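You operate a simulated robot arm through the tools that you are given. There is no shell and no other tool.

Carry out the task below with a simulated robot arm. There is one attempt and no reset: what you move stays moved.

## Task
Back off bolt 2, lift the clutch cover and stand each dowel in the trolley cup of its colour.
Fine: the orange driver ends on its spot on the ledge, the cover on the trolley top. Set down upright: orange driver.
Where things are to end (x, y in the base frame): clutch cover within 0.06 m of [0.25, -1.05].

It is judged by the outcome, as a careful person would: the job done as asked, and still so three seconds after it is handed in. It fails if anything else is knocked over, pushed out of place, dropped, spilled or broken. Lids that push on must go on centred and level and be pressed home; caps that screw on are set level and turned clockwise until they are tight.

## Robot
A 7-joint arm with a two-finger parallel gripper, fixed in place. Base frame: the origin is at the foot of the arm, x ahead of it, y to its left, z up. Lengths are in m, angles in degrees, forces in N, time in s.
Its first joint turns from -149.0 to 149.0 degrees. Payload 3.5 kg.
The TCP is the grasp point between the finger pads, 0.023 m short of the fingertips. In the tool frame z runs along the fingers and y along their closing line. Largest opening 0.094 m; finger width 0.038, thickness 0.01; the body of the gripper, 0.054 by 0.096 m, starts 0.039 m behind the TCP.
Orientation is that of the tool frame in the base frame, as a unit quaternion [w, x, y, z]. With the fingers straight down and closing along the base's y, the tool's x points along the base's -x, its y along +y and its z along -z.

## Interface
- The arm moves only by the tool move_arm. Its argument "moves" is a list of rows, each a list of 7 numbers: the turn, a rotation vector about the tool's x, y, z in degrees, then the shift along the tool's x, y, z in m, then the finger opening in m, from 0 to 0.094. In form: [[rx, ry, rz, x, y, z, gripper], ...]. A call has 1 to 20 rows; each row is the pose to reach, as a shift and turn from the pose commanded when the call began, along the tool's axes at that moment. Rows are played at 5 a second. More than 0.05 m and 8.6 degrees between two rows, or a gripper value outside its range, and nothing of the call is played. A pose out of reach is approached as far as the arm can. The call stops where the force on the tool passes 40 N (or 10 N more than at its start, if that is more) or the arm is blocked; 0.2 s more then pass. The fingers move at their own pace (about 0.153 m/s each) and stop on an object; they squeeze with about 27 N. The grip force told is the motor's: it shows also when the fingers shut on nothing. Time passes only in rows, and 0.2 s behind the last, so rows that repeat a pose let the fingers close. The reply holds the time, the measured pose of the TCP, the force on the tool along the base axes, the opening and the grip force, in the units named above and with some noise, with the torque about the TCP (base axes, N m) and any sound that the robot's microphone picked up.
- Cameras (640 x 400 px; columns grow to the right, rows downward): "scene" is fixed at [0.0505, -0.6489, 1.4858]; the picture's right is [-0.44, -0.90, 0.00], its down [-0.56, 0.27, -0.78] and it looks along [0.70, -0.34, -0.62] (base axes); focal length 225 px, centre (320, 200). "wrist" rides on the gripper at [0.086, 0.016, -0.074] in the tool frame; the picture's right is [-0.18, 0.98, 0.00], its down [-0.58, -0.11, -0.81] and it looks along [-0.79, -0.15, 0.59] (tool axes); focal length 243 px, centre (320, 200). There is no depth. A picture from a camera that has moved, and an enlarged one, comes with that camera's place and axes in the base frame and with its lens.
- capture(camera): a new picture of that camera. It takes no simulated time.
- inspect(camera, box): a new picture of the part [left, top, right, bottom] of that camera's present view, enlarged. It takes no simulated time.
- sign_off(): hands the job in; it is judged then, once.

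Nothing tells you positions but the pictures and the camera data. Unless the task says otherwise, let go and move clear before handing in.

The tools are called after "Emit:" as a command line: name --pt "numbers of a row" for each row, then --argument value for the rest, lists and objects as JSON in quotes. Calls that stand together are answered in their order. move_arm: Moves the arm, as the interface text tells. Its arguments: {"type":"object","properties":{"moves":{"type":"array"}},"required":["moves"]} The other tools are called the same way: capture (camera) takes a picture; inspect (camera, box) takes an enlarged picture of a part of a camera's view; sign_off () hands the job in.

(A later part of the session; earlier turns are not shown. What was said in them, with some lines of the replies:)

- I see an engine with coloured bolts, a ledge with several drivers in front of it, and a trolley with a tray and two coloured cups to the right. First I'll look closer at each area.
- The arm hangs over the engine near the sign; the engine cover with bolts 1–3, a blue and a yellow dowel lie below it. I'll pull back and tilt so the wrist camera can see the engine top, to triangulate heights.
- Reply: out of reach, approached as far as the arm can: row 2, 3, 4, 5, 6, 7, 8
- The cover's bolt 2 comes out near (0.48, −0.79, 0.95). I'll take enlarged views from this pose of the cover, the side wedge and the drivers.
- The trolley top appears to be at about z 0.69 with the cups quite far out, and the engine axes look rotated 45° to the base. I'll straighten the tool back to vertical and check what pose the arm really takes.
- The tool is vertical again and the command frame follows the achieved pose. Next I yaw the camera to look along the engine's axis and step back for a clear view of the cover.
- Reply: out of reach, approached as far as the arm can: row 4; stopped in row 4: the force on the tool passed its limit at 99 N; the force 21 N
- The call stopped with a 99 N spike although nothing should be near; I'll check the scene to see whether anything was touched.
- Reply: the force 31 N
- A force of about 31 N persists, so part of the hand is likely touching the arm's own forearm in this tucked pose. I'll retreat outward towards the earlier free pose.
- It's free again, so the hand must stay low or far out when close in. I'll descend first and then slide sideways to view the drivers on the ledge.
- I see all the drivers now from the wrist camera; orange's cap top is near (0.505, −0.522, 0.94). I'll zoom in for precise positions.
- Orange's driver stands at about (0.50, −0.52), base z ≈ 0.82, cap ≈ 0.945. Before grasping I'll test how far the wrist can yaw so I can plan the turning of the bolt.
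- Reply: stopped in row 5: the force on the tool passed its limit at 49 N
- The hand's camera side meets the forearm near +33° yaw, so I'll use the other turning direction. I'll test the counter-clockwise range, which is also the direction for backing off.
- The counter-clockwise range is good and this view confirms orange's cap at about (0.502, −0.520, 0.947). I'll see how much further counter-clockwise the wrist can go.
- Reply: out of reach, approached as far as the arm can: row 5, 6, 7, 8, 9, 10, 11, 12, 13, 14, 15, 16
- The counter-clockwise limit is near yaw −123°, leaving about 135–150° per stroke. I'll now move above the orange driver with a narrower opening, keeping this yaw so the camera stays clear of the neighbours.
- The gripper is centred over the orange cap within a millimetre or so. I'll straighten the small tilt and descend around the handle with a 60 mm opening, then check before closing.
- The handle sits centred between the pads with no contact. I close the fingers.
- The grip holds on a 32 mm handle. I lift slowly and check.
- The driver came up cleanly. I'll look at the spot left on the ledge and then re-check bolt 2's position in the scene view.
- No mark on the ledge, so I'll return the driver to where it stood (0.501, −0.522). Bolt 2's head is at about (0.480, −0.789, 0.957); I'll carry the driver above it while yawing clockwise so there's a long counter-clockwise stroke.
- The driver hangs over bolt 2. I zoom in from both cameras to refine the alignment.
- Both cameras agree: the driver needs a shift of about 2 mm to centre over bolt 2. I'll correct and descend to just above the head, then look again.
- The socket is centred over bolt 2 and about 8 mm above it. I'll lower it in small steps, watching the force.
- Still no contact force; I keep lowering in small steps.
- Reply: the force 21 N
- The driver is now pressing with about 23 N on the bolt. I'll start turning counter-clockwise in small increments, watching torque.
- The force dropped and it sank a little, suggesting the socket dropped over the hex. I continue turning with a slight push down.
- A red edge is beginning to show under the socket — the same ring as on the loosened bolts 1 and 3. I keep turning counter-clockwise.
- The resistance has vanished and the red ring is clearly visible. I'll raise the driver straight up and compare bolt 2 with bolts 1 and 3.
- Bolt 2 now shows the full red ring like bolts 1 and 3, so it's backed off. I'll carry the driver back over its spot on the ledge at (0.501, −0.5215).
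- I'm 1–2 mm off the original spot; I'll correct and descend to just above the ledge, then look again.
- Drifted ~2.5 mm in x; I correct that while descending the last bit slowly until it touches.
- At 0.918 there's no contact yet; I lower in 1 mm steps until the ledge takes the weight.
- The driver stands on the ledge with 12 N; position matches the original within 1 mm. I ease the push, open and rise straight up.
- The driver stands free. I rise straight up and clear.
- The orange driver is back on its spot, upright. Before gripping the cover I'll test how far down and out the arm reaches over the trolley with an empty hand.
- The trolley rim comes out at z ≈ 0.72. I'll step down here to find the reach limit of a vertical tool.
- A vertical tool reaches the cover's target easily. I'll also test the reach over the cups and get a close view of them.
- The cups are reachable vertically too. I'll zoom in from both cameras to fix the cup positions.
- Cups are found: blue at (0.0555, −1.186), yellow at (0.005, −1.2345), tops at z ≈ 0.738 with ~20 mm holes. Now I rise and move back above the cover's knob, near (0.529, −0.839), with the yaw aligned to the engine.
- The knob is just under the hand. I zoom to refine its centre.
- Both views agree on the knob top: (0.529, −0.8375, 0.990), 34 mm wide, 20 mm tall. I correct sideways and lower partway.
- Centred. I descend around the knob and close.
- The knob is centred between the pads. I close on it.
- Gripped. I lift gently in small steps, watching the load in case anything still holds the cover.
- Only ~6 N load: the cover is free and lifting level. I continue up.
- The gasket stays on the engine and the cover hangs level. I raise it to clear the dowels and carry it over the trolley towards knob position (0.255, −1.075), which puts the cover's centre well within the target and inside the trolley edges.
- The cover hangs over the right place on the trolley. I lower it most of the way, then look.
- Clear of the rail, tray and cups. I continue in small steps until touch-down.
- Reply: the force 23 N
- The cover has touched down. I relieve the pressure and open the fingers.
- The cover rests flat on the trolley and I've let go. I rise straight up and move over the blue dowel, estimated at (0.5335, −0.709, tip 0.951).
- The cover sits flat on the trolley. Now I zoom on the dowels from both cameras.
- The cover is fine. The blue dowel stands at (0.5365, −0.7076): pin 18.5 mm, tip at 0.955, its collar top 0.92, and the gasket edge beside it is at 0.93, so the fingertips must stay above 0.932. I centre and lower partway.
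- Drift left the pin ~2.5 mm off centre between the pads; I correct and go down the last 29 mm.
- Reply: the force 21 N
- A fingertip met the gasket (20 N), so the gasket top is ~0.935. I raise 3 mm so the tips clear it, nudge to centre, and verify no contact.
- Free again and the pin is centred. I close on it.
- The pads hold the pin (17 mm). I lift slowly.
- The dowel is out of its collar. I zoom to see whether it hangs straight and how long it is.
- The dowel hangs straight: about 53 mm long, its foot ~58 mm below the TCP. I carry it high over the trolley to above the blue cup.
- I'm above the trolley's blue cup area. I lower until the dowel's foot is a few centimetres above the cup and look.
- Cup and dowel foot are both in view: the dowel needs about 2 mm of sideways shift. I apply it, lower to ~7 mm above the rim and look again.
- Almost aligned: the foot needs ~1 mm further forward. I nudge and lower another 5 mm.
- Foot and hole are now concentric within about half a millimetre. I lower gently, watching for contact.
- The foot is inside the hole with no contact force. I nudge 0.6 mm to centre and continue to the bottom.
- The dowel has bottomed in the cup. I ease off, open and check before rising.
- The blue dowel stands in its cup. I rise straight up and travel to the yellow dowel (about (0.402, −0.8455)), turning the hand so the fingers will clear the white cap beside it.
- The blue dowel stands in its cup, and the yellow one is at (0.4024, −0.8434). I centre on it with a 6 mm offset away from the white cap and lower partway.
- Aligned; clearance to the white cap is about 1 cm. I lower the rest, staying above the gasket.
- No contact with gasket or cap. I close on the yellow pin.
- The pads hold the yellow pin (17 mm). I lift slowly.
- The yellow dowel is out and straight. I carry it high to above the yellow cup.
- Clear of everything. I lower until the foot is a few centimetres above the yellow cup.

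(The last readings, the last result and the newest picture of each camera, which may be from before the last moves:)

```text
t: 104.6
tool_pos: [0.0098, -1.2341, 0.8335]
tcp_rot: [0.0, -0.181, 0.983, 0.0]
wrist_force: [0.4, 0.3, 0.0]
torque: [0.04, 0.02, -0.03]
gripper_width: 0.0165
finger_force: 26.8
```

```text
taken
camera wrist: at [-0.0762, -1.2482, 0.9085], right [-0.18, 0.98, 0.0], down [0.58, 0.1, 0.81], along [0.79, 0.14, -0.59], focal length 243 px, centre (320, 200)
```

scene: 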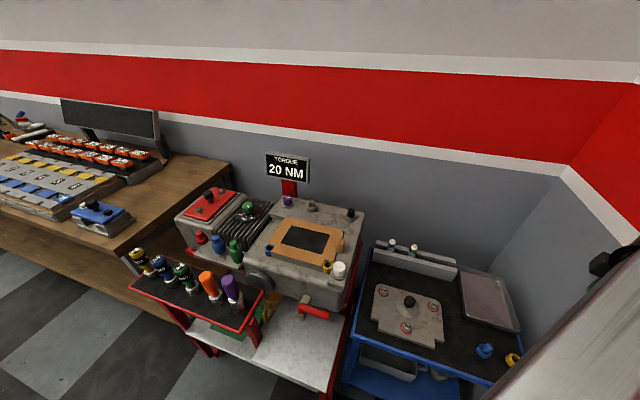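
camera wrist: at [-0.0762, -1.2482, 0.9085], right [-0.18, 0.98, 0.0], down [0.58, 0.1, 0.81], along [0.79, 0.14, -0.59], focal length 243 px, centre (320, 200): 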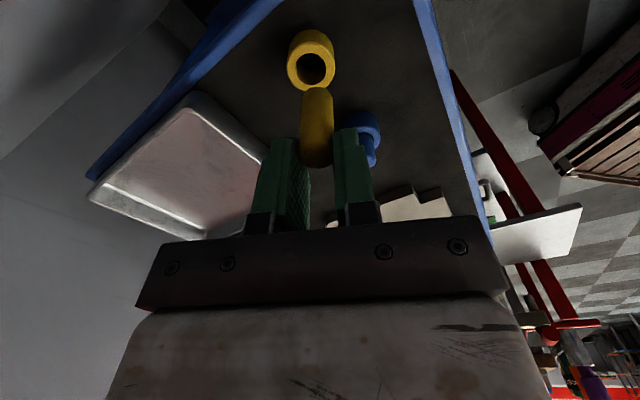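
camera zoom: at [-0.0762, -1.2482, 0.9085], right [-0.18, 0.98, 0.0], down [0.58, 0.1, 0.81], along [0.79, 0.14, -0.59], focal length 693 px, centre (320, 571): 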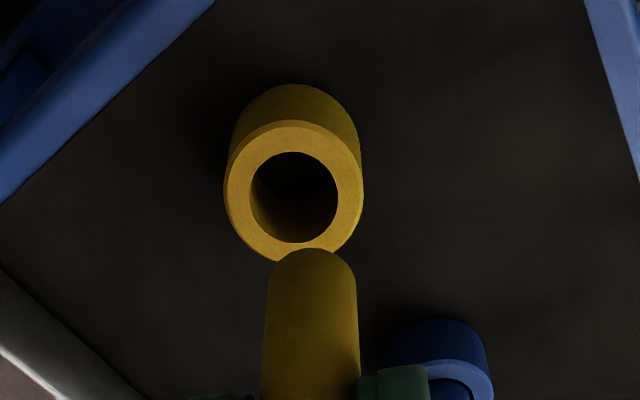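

The yellow cup and dowel foot are in view; the dowel needs about 4.5 mm sideways. I shift, lower 28 mm and check again.

Emit:
move_arm --pt "0 0 0 0.0014 -0.0043 0.0 0.008" --pt "0 0 0 0.0014 -0.0043 0.012 0.008" --pt "0 0 0 0.0014 -0.0043 0.022 0.008" --pt "0 0 0 0.0014 -0.0043 0.028 0.008" --pt "0 0 0 0.0014 -0.0043 0.028 0.008"

Emit:
inspect --camera "wrist" --box '[250, 0, 390, 140]'

```text
t: 105.8
tool_pos: [0.0108, -1.237, 0.8062]
tcp_rot: [0.0, -0.181, 0.983, 0.0]
wrist_force: [0.0, -0.2, -0.5]
torque: [0.01, -0.02, 0.0]
gripper_width: 0.0164
finger_force: 26.3
```

```text
2.86 times, centred on (320, 70) of wrist
camera zoom: at [-0.0754, -1.2515, 0.8804], right [-0.18, 0.98, 0.0], down [0.58, 0.1, 0.81], along [0.79, 0.14, -0.59], focal length 693 px, centre (320, 571)
```

zoom: 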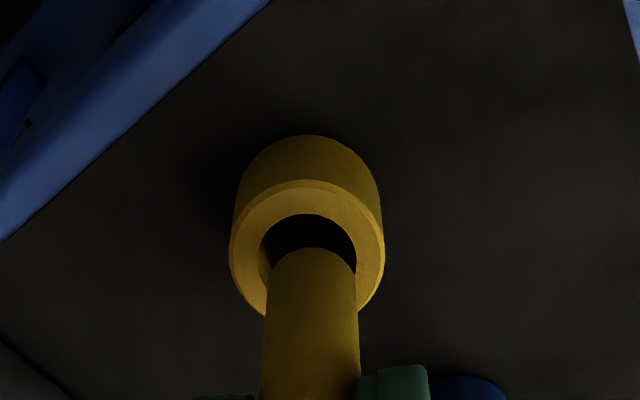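

Nearly concentric; a 0.7 mm nudge and 6 mm lower, then a last look.

Emit:
move_arm --pt "0 0 0 0.0003 -0.0006 0.0 0.008" --pt "0 0 0 0.0003 -0.0006 0.003 0.008" --pt "0 0 0 0.0003 -0.0006 0.006 0.008" --pt "0 0 0 0.0003 -0.0006 0.006 0.008"

Emit:
inspect --camera "wrist" --box '[270, 30, 370, 140]'

```text
t: 106.8
tool_pos: [0.0107, -1.237, 0.7997]
tcp_rot: [0.0, -0.182, 0.983, 0.0]
wrist_force: [0.2, -0.1, 0.5]
torque: [0.01, 0.01, 0.01]
gripper_width: 0.0165
finger_force: 26.8
```

```text
3.64 times, centred on (320, 85) of wrist
camera zoom: at [-0.0756, -1.2518, 0.8751], right [-0.18, 0.98, 0.0], down [0.58, 0.1, 0.81], along [0.79, 0.14, -0.59], focal length 882 px, centre (320, 618)
```

zoom: 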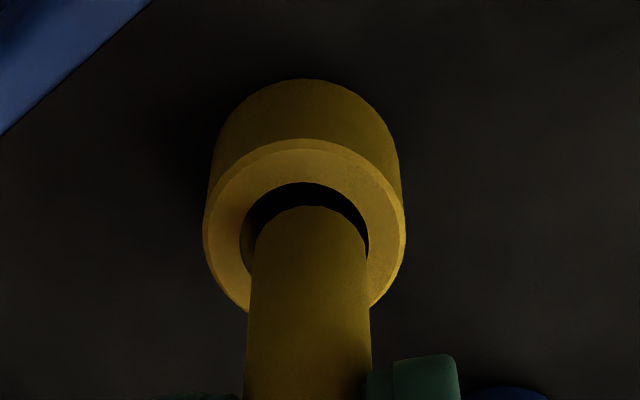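

About 1 mm more sideways; then I lower gently into the hole.

Emit:
move_arm --pt "0 0 0 0 -0.001 0.0 0.008" --pt "0 0 0 0 -0.001 0.002 0.008" --pt "0 0 0 0 -0.001 0.004 0.008" --pt "0 0 0 0 -0.001 0.006 0.008" --pt "0 0 0 0 -0.001 0.008 0.008"

Emit:
inspect --camera "wrist" --box '[270, 30, 370, 140]'

```text
t: 108.0
tool_pos: [0.0122, -1.2373, 0.7924]
tcp_rot: [0.0, -0.182, 0.983, 0.0]
wrist_force: [-0.9, 0.0, -0.4]
torque: [-0.01, -0.03, 0.03]
gripper_width: 0.0166
finger_force: 26.6
```

```text
3.64 times, centred on (320, 85) of wrist
camera zoom: at [-0.0753, -1.2527, 0.8673], right [-0.18, 0.98, 0.0], down [0.58, 0.1, 0.81], along [0.79, 0.14, -0.59], focal length 882 px, centre (320, 618)
```

zoom: 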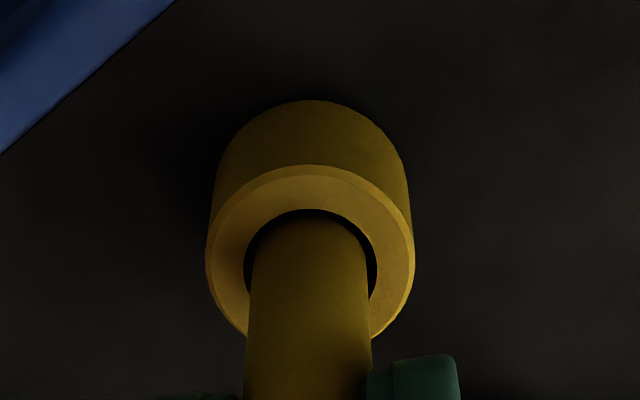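

Concentric with even gaps on both sides and no contact. I continue down.

Emit:
move_arm --pt "0 0 0 0 0 0.002 0.008" --pt "0 0 0 0 0 0.004 0.008" --pt "0 0 0 0 0 0.006 0.008" --pt "0 0 0 0 0 0.008 0.008" --pt "0 0 0 0 0 0.01 0.008"

Emit:
inspect --camera "wrist" --box '[270, 30, 370, 140]'

```text
t: 109.2
tool_pos: [0.0112, -1.2381, 0.782]
tcp_rot: [0.0, -0.182, 0.983, 0.0]
wrist_force: [0.4, -0.5, 0.2]
torque: [0.02, 0.01, 0.01]
gripper_width: 0.0165
finger_force: 27.2
```

```text
3.64 times, centred on (320, 85) of wrist
camera zoom: at [-0.0751, -1.2529, 0.8571], right [-0.18, 0.98, 0.0], down [0.58, 0.11, 0.81], along [0.79, 0.14, -0.59], focal length 882 px, centre (320, 618)
```

zoom: 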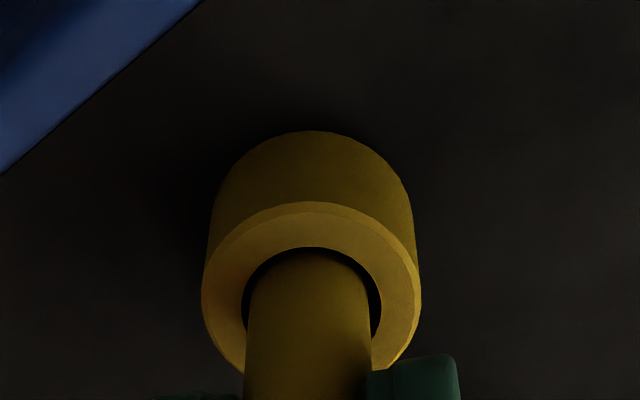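

The dowel is in the hole. I continue to the bottom in fine steps.

Emit:
move_arm --pt "0 0 0 0 0.0003 0.0015 0.008" --pt "0 0 0 0 0.0003 0.003 0.008" --pt "0 0 0 0 0.0003 0.0045 0.008" --pt "0 0 0 0 0.0003 0.006 0.008"

```text
t: 110.2
tool_pos: [0.011, -1.2377, 0.7764]
tcp_rot: [0.001, -0.181, 0.983, 0.0]
wrist_force: [0.8, -1.0, 5.5]
torque: [-0.07, 0.09, -0.01]
gripper_width: 0.0167
finger_force: 27.1
```

Bottomed at the same height as the blue one. I open and check before rising.

Emit:
move_arm --pt "0 0 0 0 0 0.0 0.008" --pt "0 0 0 0 0 -0.0003 0.018" --pt "0 0 0 0 0 -0.0003 0.025" --pt "0 0 0 0 0 -0.0003 0.035" --pt "0 0 0 0 0 -0.0003 0.042" --pt "0 0 0 0 0 -0.0003 0.042"

Emit:
inspect --camera "wrist" --box '[230, 40, 410, 220]'

```text
t: 111.6
tool_pos: [0.0127, -1.2381, 0.7779]
tcp_rot: [0.0, -0.182, 0.983, 0.0]
wrist_force: [0.4, 0.7, -0.2]
torque: [0.02, 0.0, -0.02]
gripper_width: 0.0419
finger_force: 0.1
```

```text
2.22 times, centred on (320, 130) of wrist
camera zoom: at [-0.0746, -1.2525, 0.8513], right [-0.18, 0.98, 0.0], down [0.58, 0.1, 0.81], along [0.79, 0.14, -0.59], focal length 539 px, centre (320, 356)
```

zoom: 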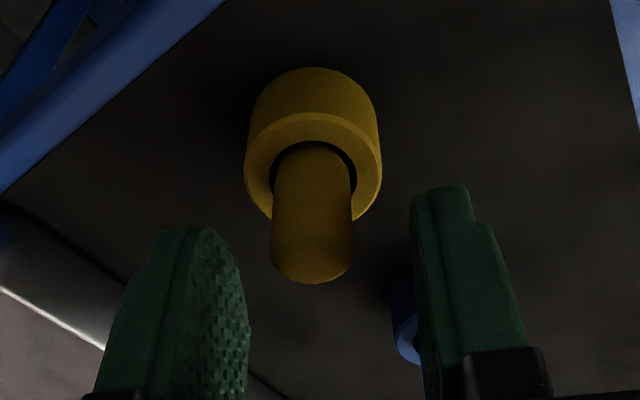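

Both dowels stand in their cups. I rise straight up and move clear so that the scene camera can check everything.

Emit:
move_arm --pt "0 0 0 0 0 -0.02 0.042" --pt "0 0 0 0 0 -0.05 0.042" --pt "0 0 0 0 0 -0.09 0.042" --pt "0 0 0 0 0 -0.135 0.042" --pt "0 0 0 0 0 -0.18 0.042" --pt "0 0 0 0 0 -0.225 0.042" --pt "0 0 0 0 0 -0.27 0.042" --pt "0 0 0 0 0 -0.3 0.042"

Emit:
capture --camera "wrist"

```text
t: 113.4
tool_pos: [0.0108, -1.2358, 1.0768]
tcp_rot: [0.0, -0.181, 0.983, 0.0]
wrist_force: [0.1, 0.6, -0.3]
torque: [0.0, -0.04, 0.0]
gripper_width: 0.0419
finger_force: 0.0
```

```text
taken
camera wrist: at [-0.0764, -1.2502, 1.1522], right [-0.18, 0.98, 0.0], down [0.58, 0.1, 0.81], along [0.79, 0.14, -0.59], focal length 243 px, centre (320, 200)
```

wrist: 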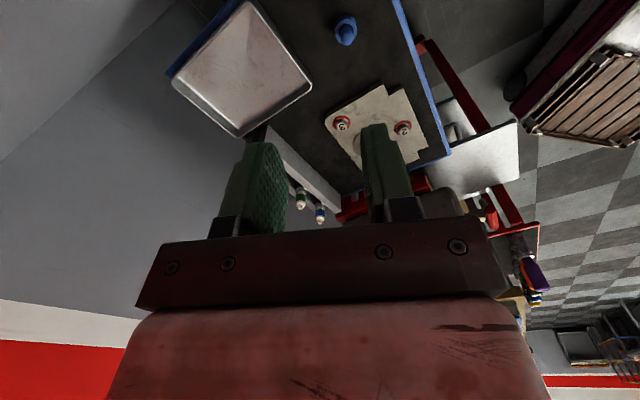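

Emit:
move_arm --pt "0 0 0 -0.0384 0.0239 0 0.042" --pt "0 0 0 -0.0769 0.0478 0 0.042" --pt "0 0 0 -0.1153 0.0717 0 0.042" --pt "0 0 0 -0.1537 0.0956 0 0.042" --pt "0 0 0 -0.1922 0.1195 0 0.042" --pt "0 0 0 -0.2306 0.1434 0 0.042" --pt "0 0 0 -0.269 0.1673 0 0.042" --pt "0 0 0 -0.3075 0.1913 0 0.042" --pt "0 0 0 -0.3459 0.2152 0 0.042" --pt "0 0 0 -0.3843 0.2391 0 0.042" --pt "0 0 0 -0.4227 0.263 0 0.042" --pt "0 0 0 -0.4612 0.2869 0 0.042" --pt "0 0 0 -0.4996 0.3108 0 0.042" --pt "0 0 0 -0.538 0.3347 0 0.042" --pt "0 0 0 -0.5765 0.3586 0 0.042" --pt "0 0 0 -0.6149 0.3825 0 0.042"

Emit:
capture --camera "scene"

Emit:
inspect --camera "scene" --box '[350, 230, 540, 400]'

Emit:
inspect --camera "scene" --box '[455, 325, 535, 385]'

Emit:
inspect --camera "scene" --box '[120, 190, 360, 340]'

```text
t: 116.8
tool_pos: [0.4518, -0.6582, 1.0765]
tcp_rot: [0.0, -0.181, 0.984, -0.001]
wrist_force: [0.3, 1.1, 0.1]
torque: [0.0, 0.02, 0.01]
gripper_width: 0.0423
finger_force: 0.1
```

```text
taken
```

scene: 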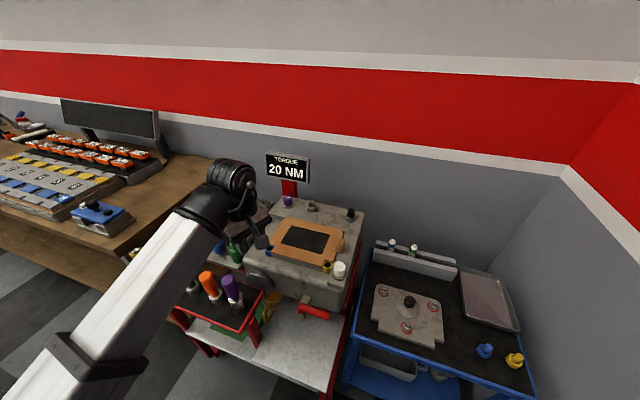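

```text
2.35 times, centred on (445, 315) of scene
camera zoom: at [0.0505, -0.6489, 1.4858], right [-0.44, -0.9, 0.0], down [-0.56, 0.27, -0.78], along [0.7, -0.34, -0.62], focal length 529 px, centre (26, -71)
```

zoom: 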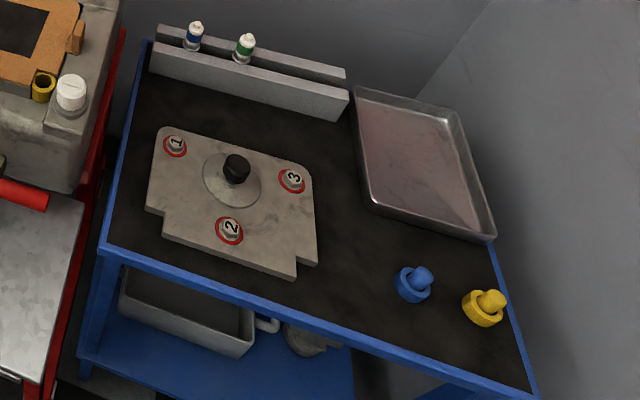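

```text
6.67 times, centred on (495, 355) of scene
camera zoom: at [0.0505, -0.6489, 1.4858], right [-0.44, -0.9, 0.0], down [-0.56, 0.27, -0.78], along [0.7, -0.34, -0.62], focal length 1500 px, centre (-847, -833)
```

zoom: 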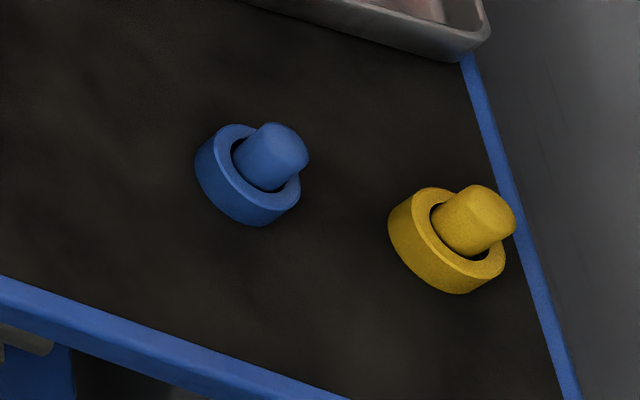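

```text
2.67 times, centred on (240, 265) of scene
camera zoom: at [0.0505, -0.6489, 1.4858], right [-0.44, -0.9, 0.0], down [-0.56, 0.27, -0.78], along [0.7, -0.34, -0.62], focal length 600 px, centre (533, 27)
```

zoom: 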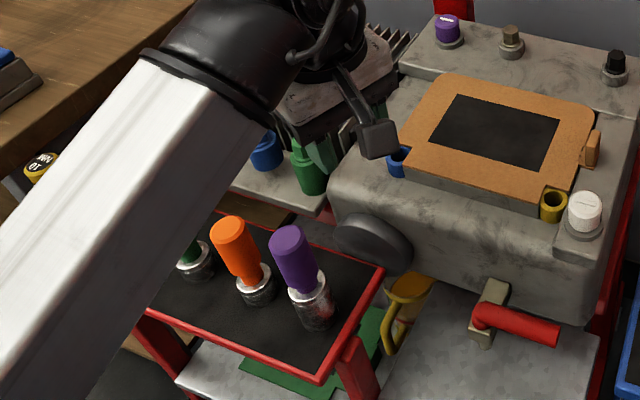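

Everything is in place. Bolt 2 is backed off with its red ring showing, and the orange driver stands upright on its ledge spot. The cover lies flat on the trolley near (0.255, −1.075), and both dowels stand in the cups of their colour. The hand is empty and clear, so I hand the job in.

Emit:
sign_off

```text
The job is handed in.
```

The job is done and handed in; the last camera check showed nothing knocked over or moved out of place.

- **Bolt 2:** I backed it off with the orange driver. It now shows the same red ring as bolts 1 and 3.
- **Orange driver:** It stands upright on the ledge, within about 1 mm of where it started. The ledge has no marking, so I took its original position as its spot.
- **Clutch cover:** It came off freely and lies flat on the trolley top. Its knob is at about (0.256, -1.075), roughly 0.026 m from the target.
- **Dowels:** Blue stands in the blue cup and yellow in the yellow cup, both pushed down to the bottom.

- **Gasket contact:** A fingertip pressed on the engine gasket with about 20 N while I was reaching for the blue dowel. I raised the hand straight away and saw no damage.
- **Early stops:** The arm stopped twice on high force, 99 N and 49 N, in poses where the hand probably met its own forearm. The camera showed nothing else touched after the first stop.
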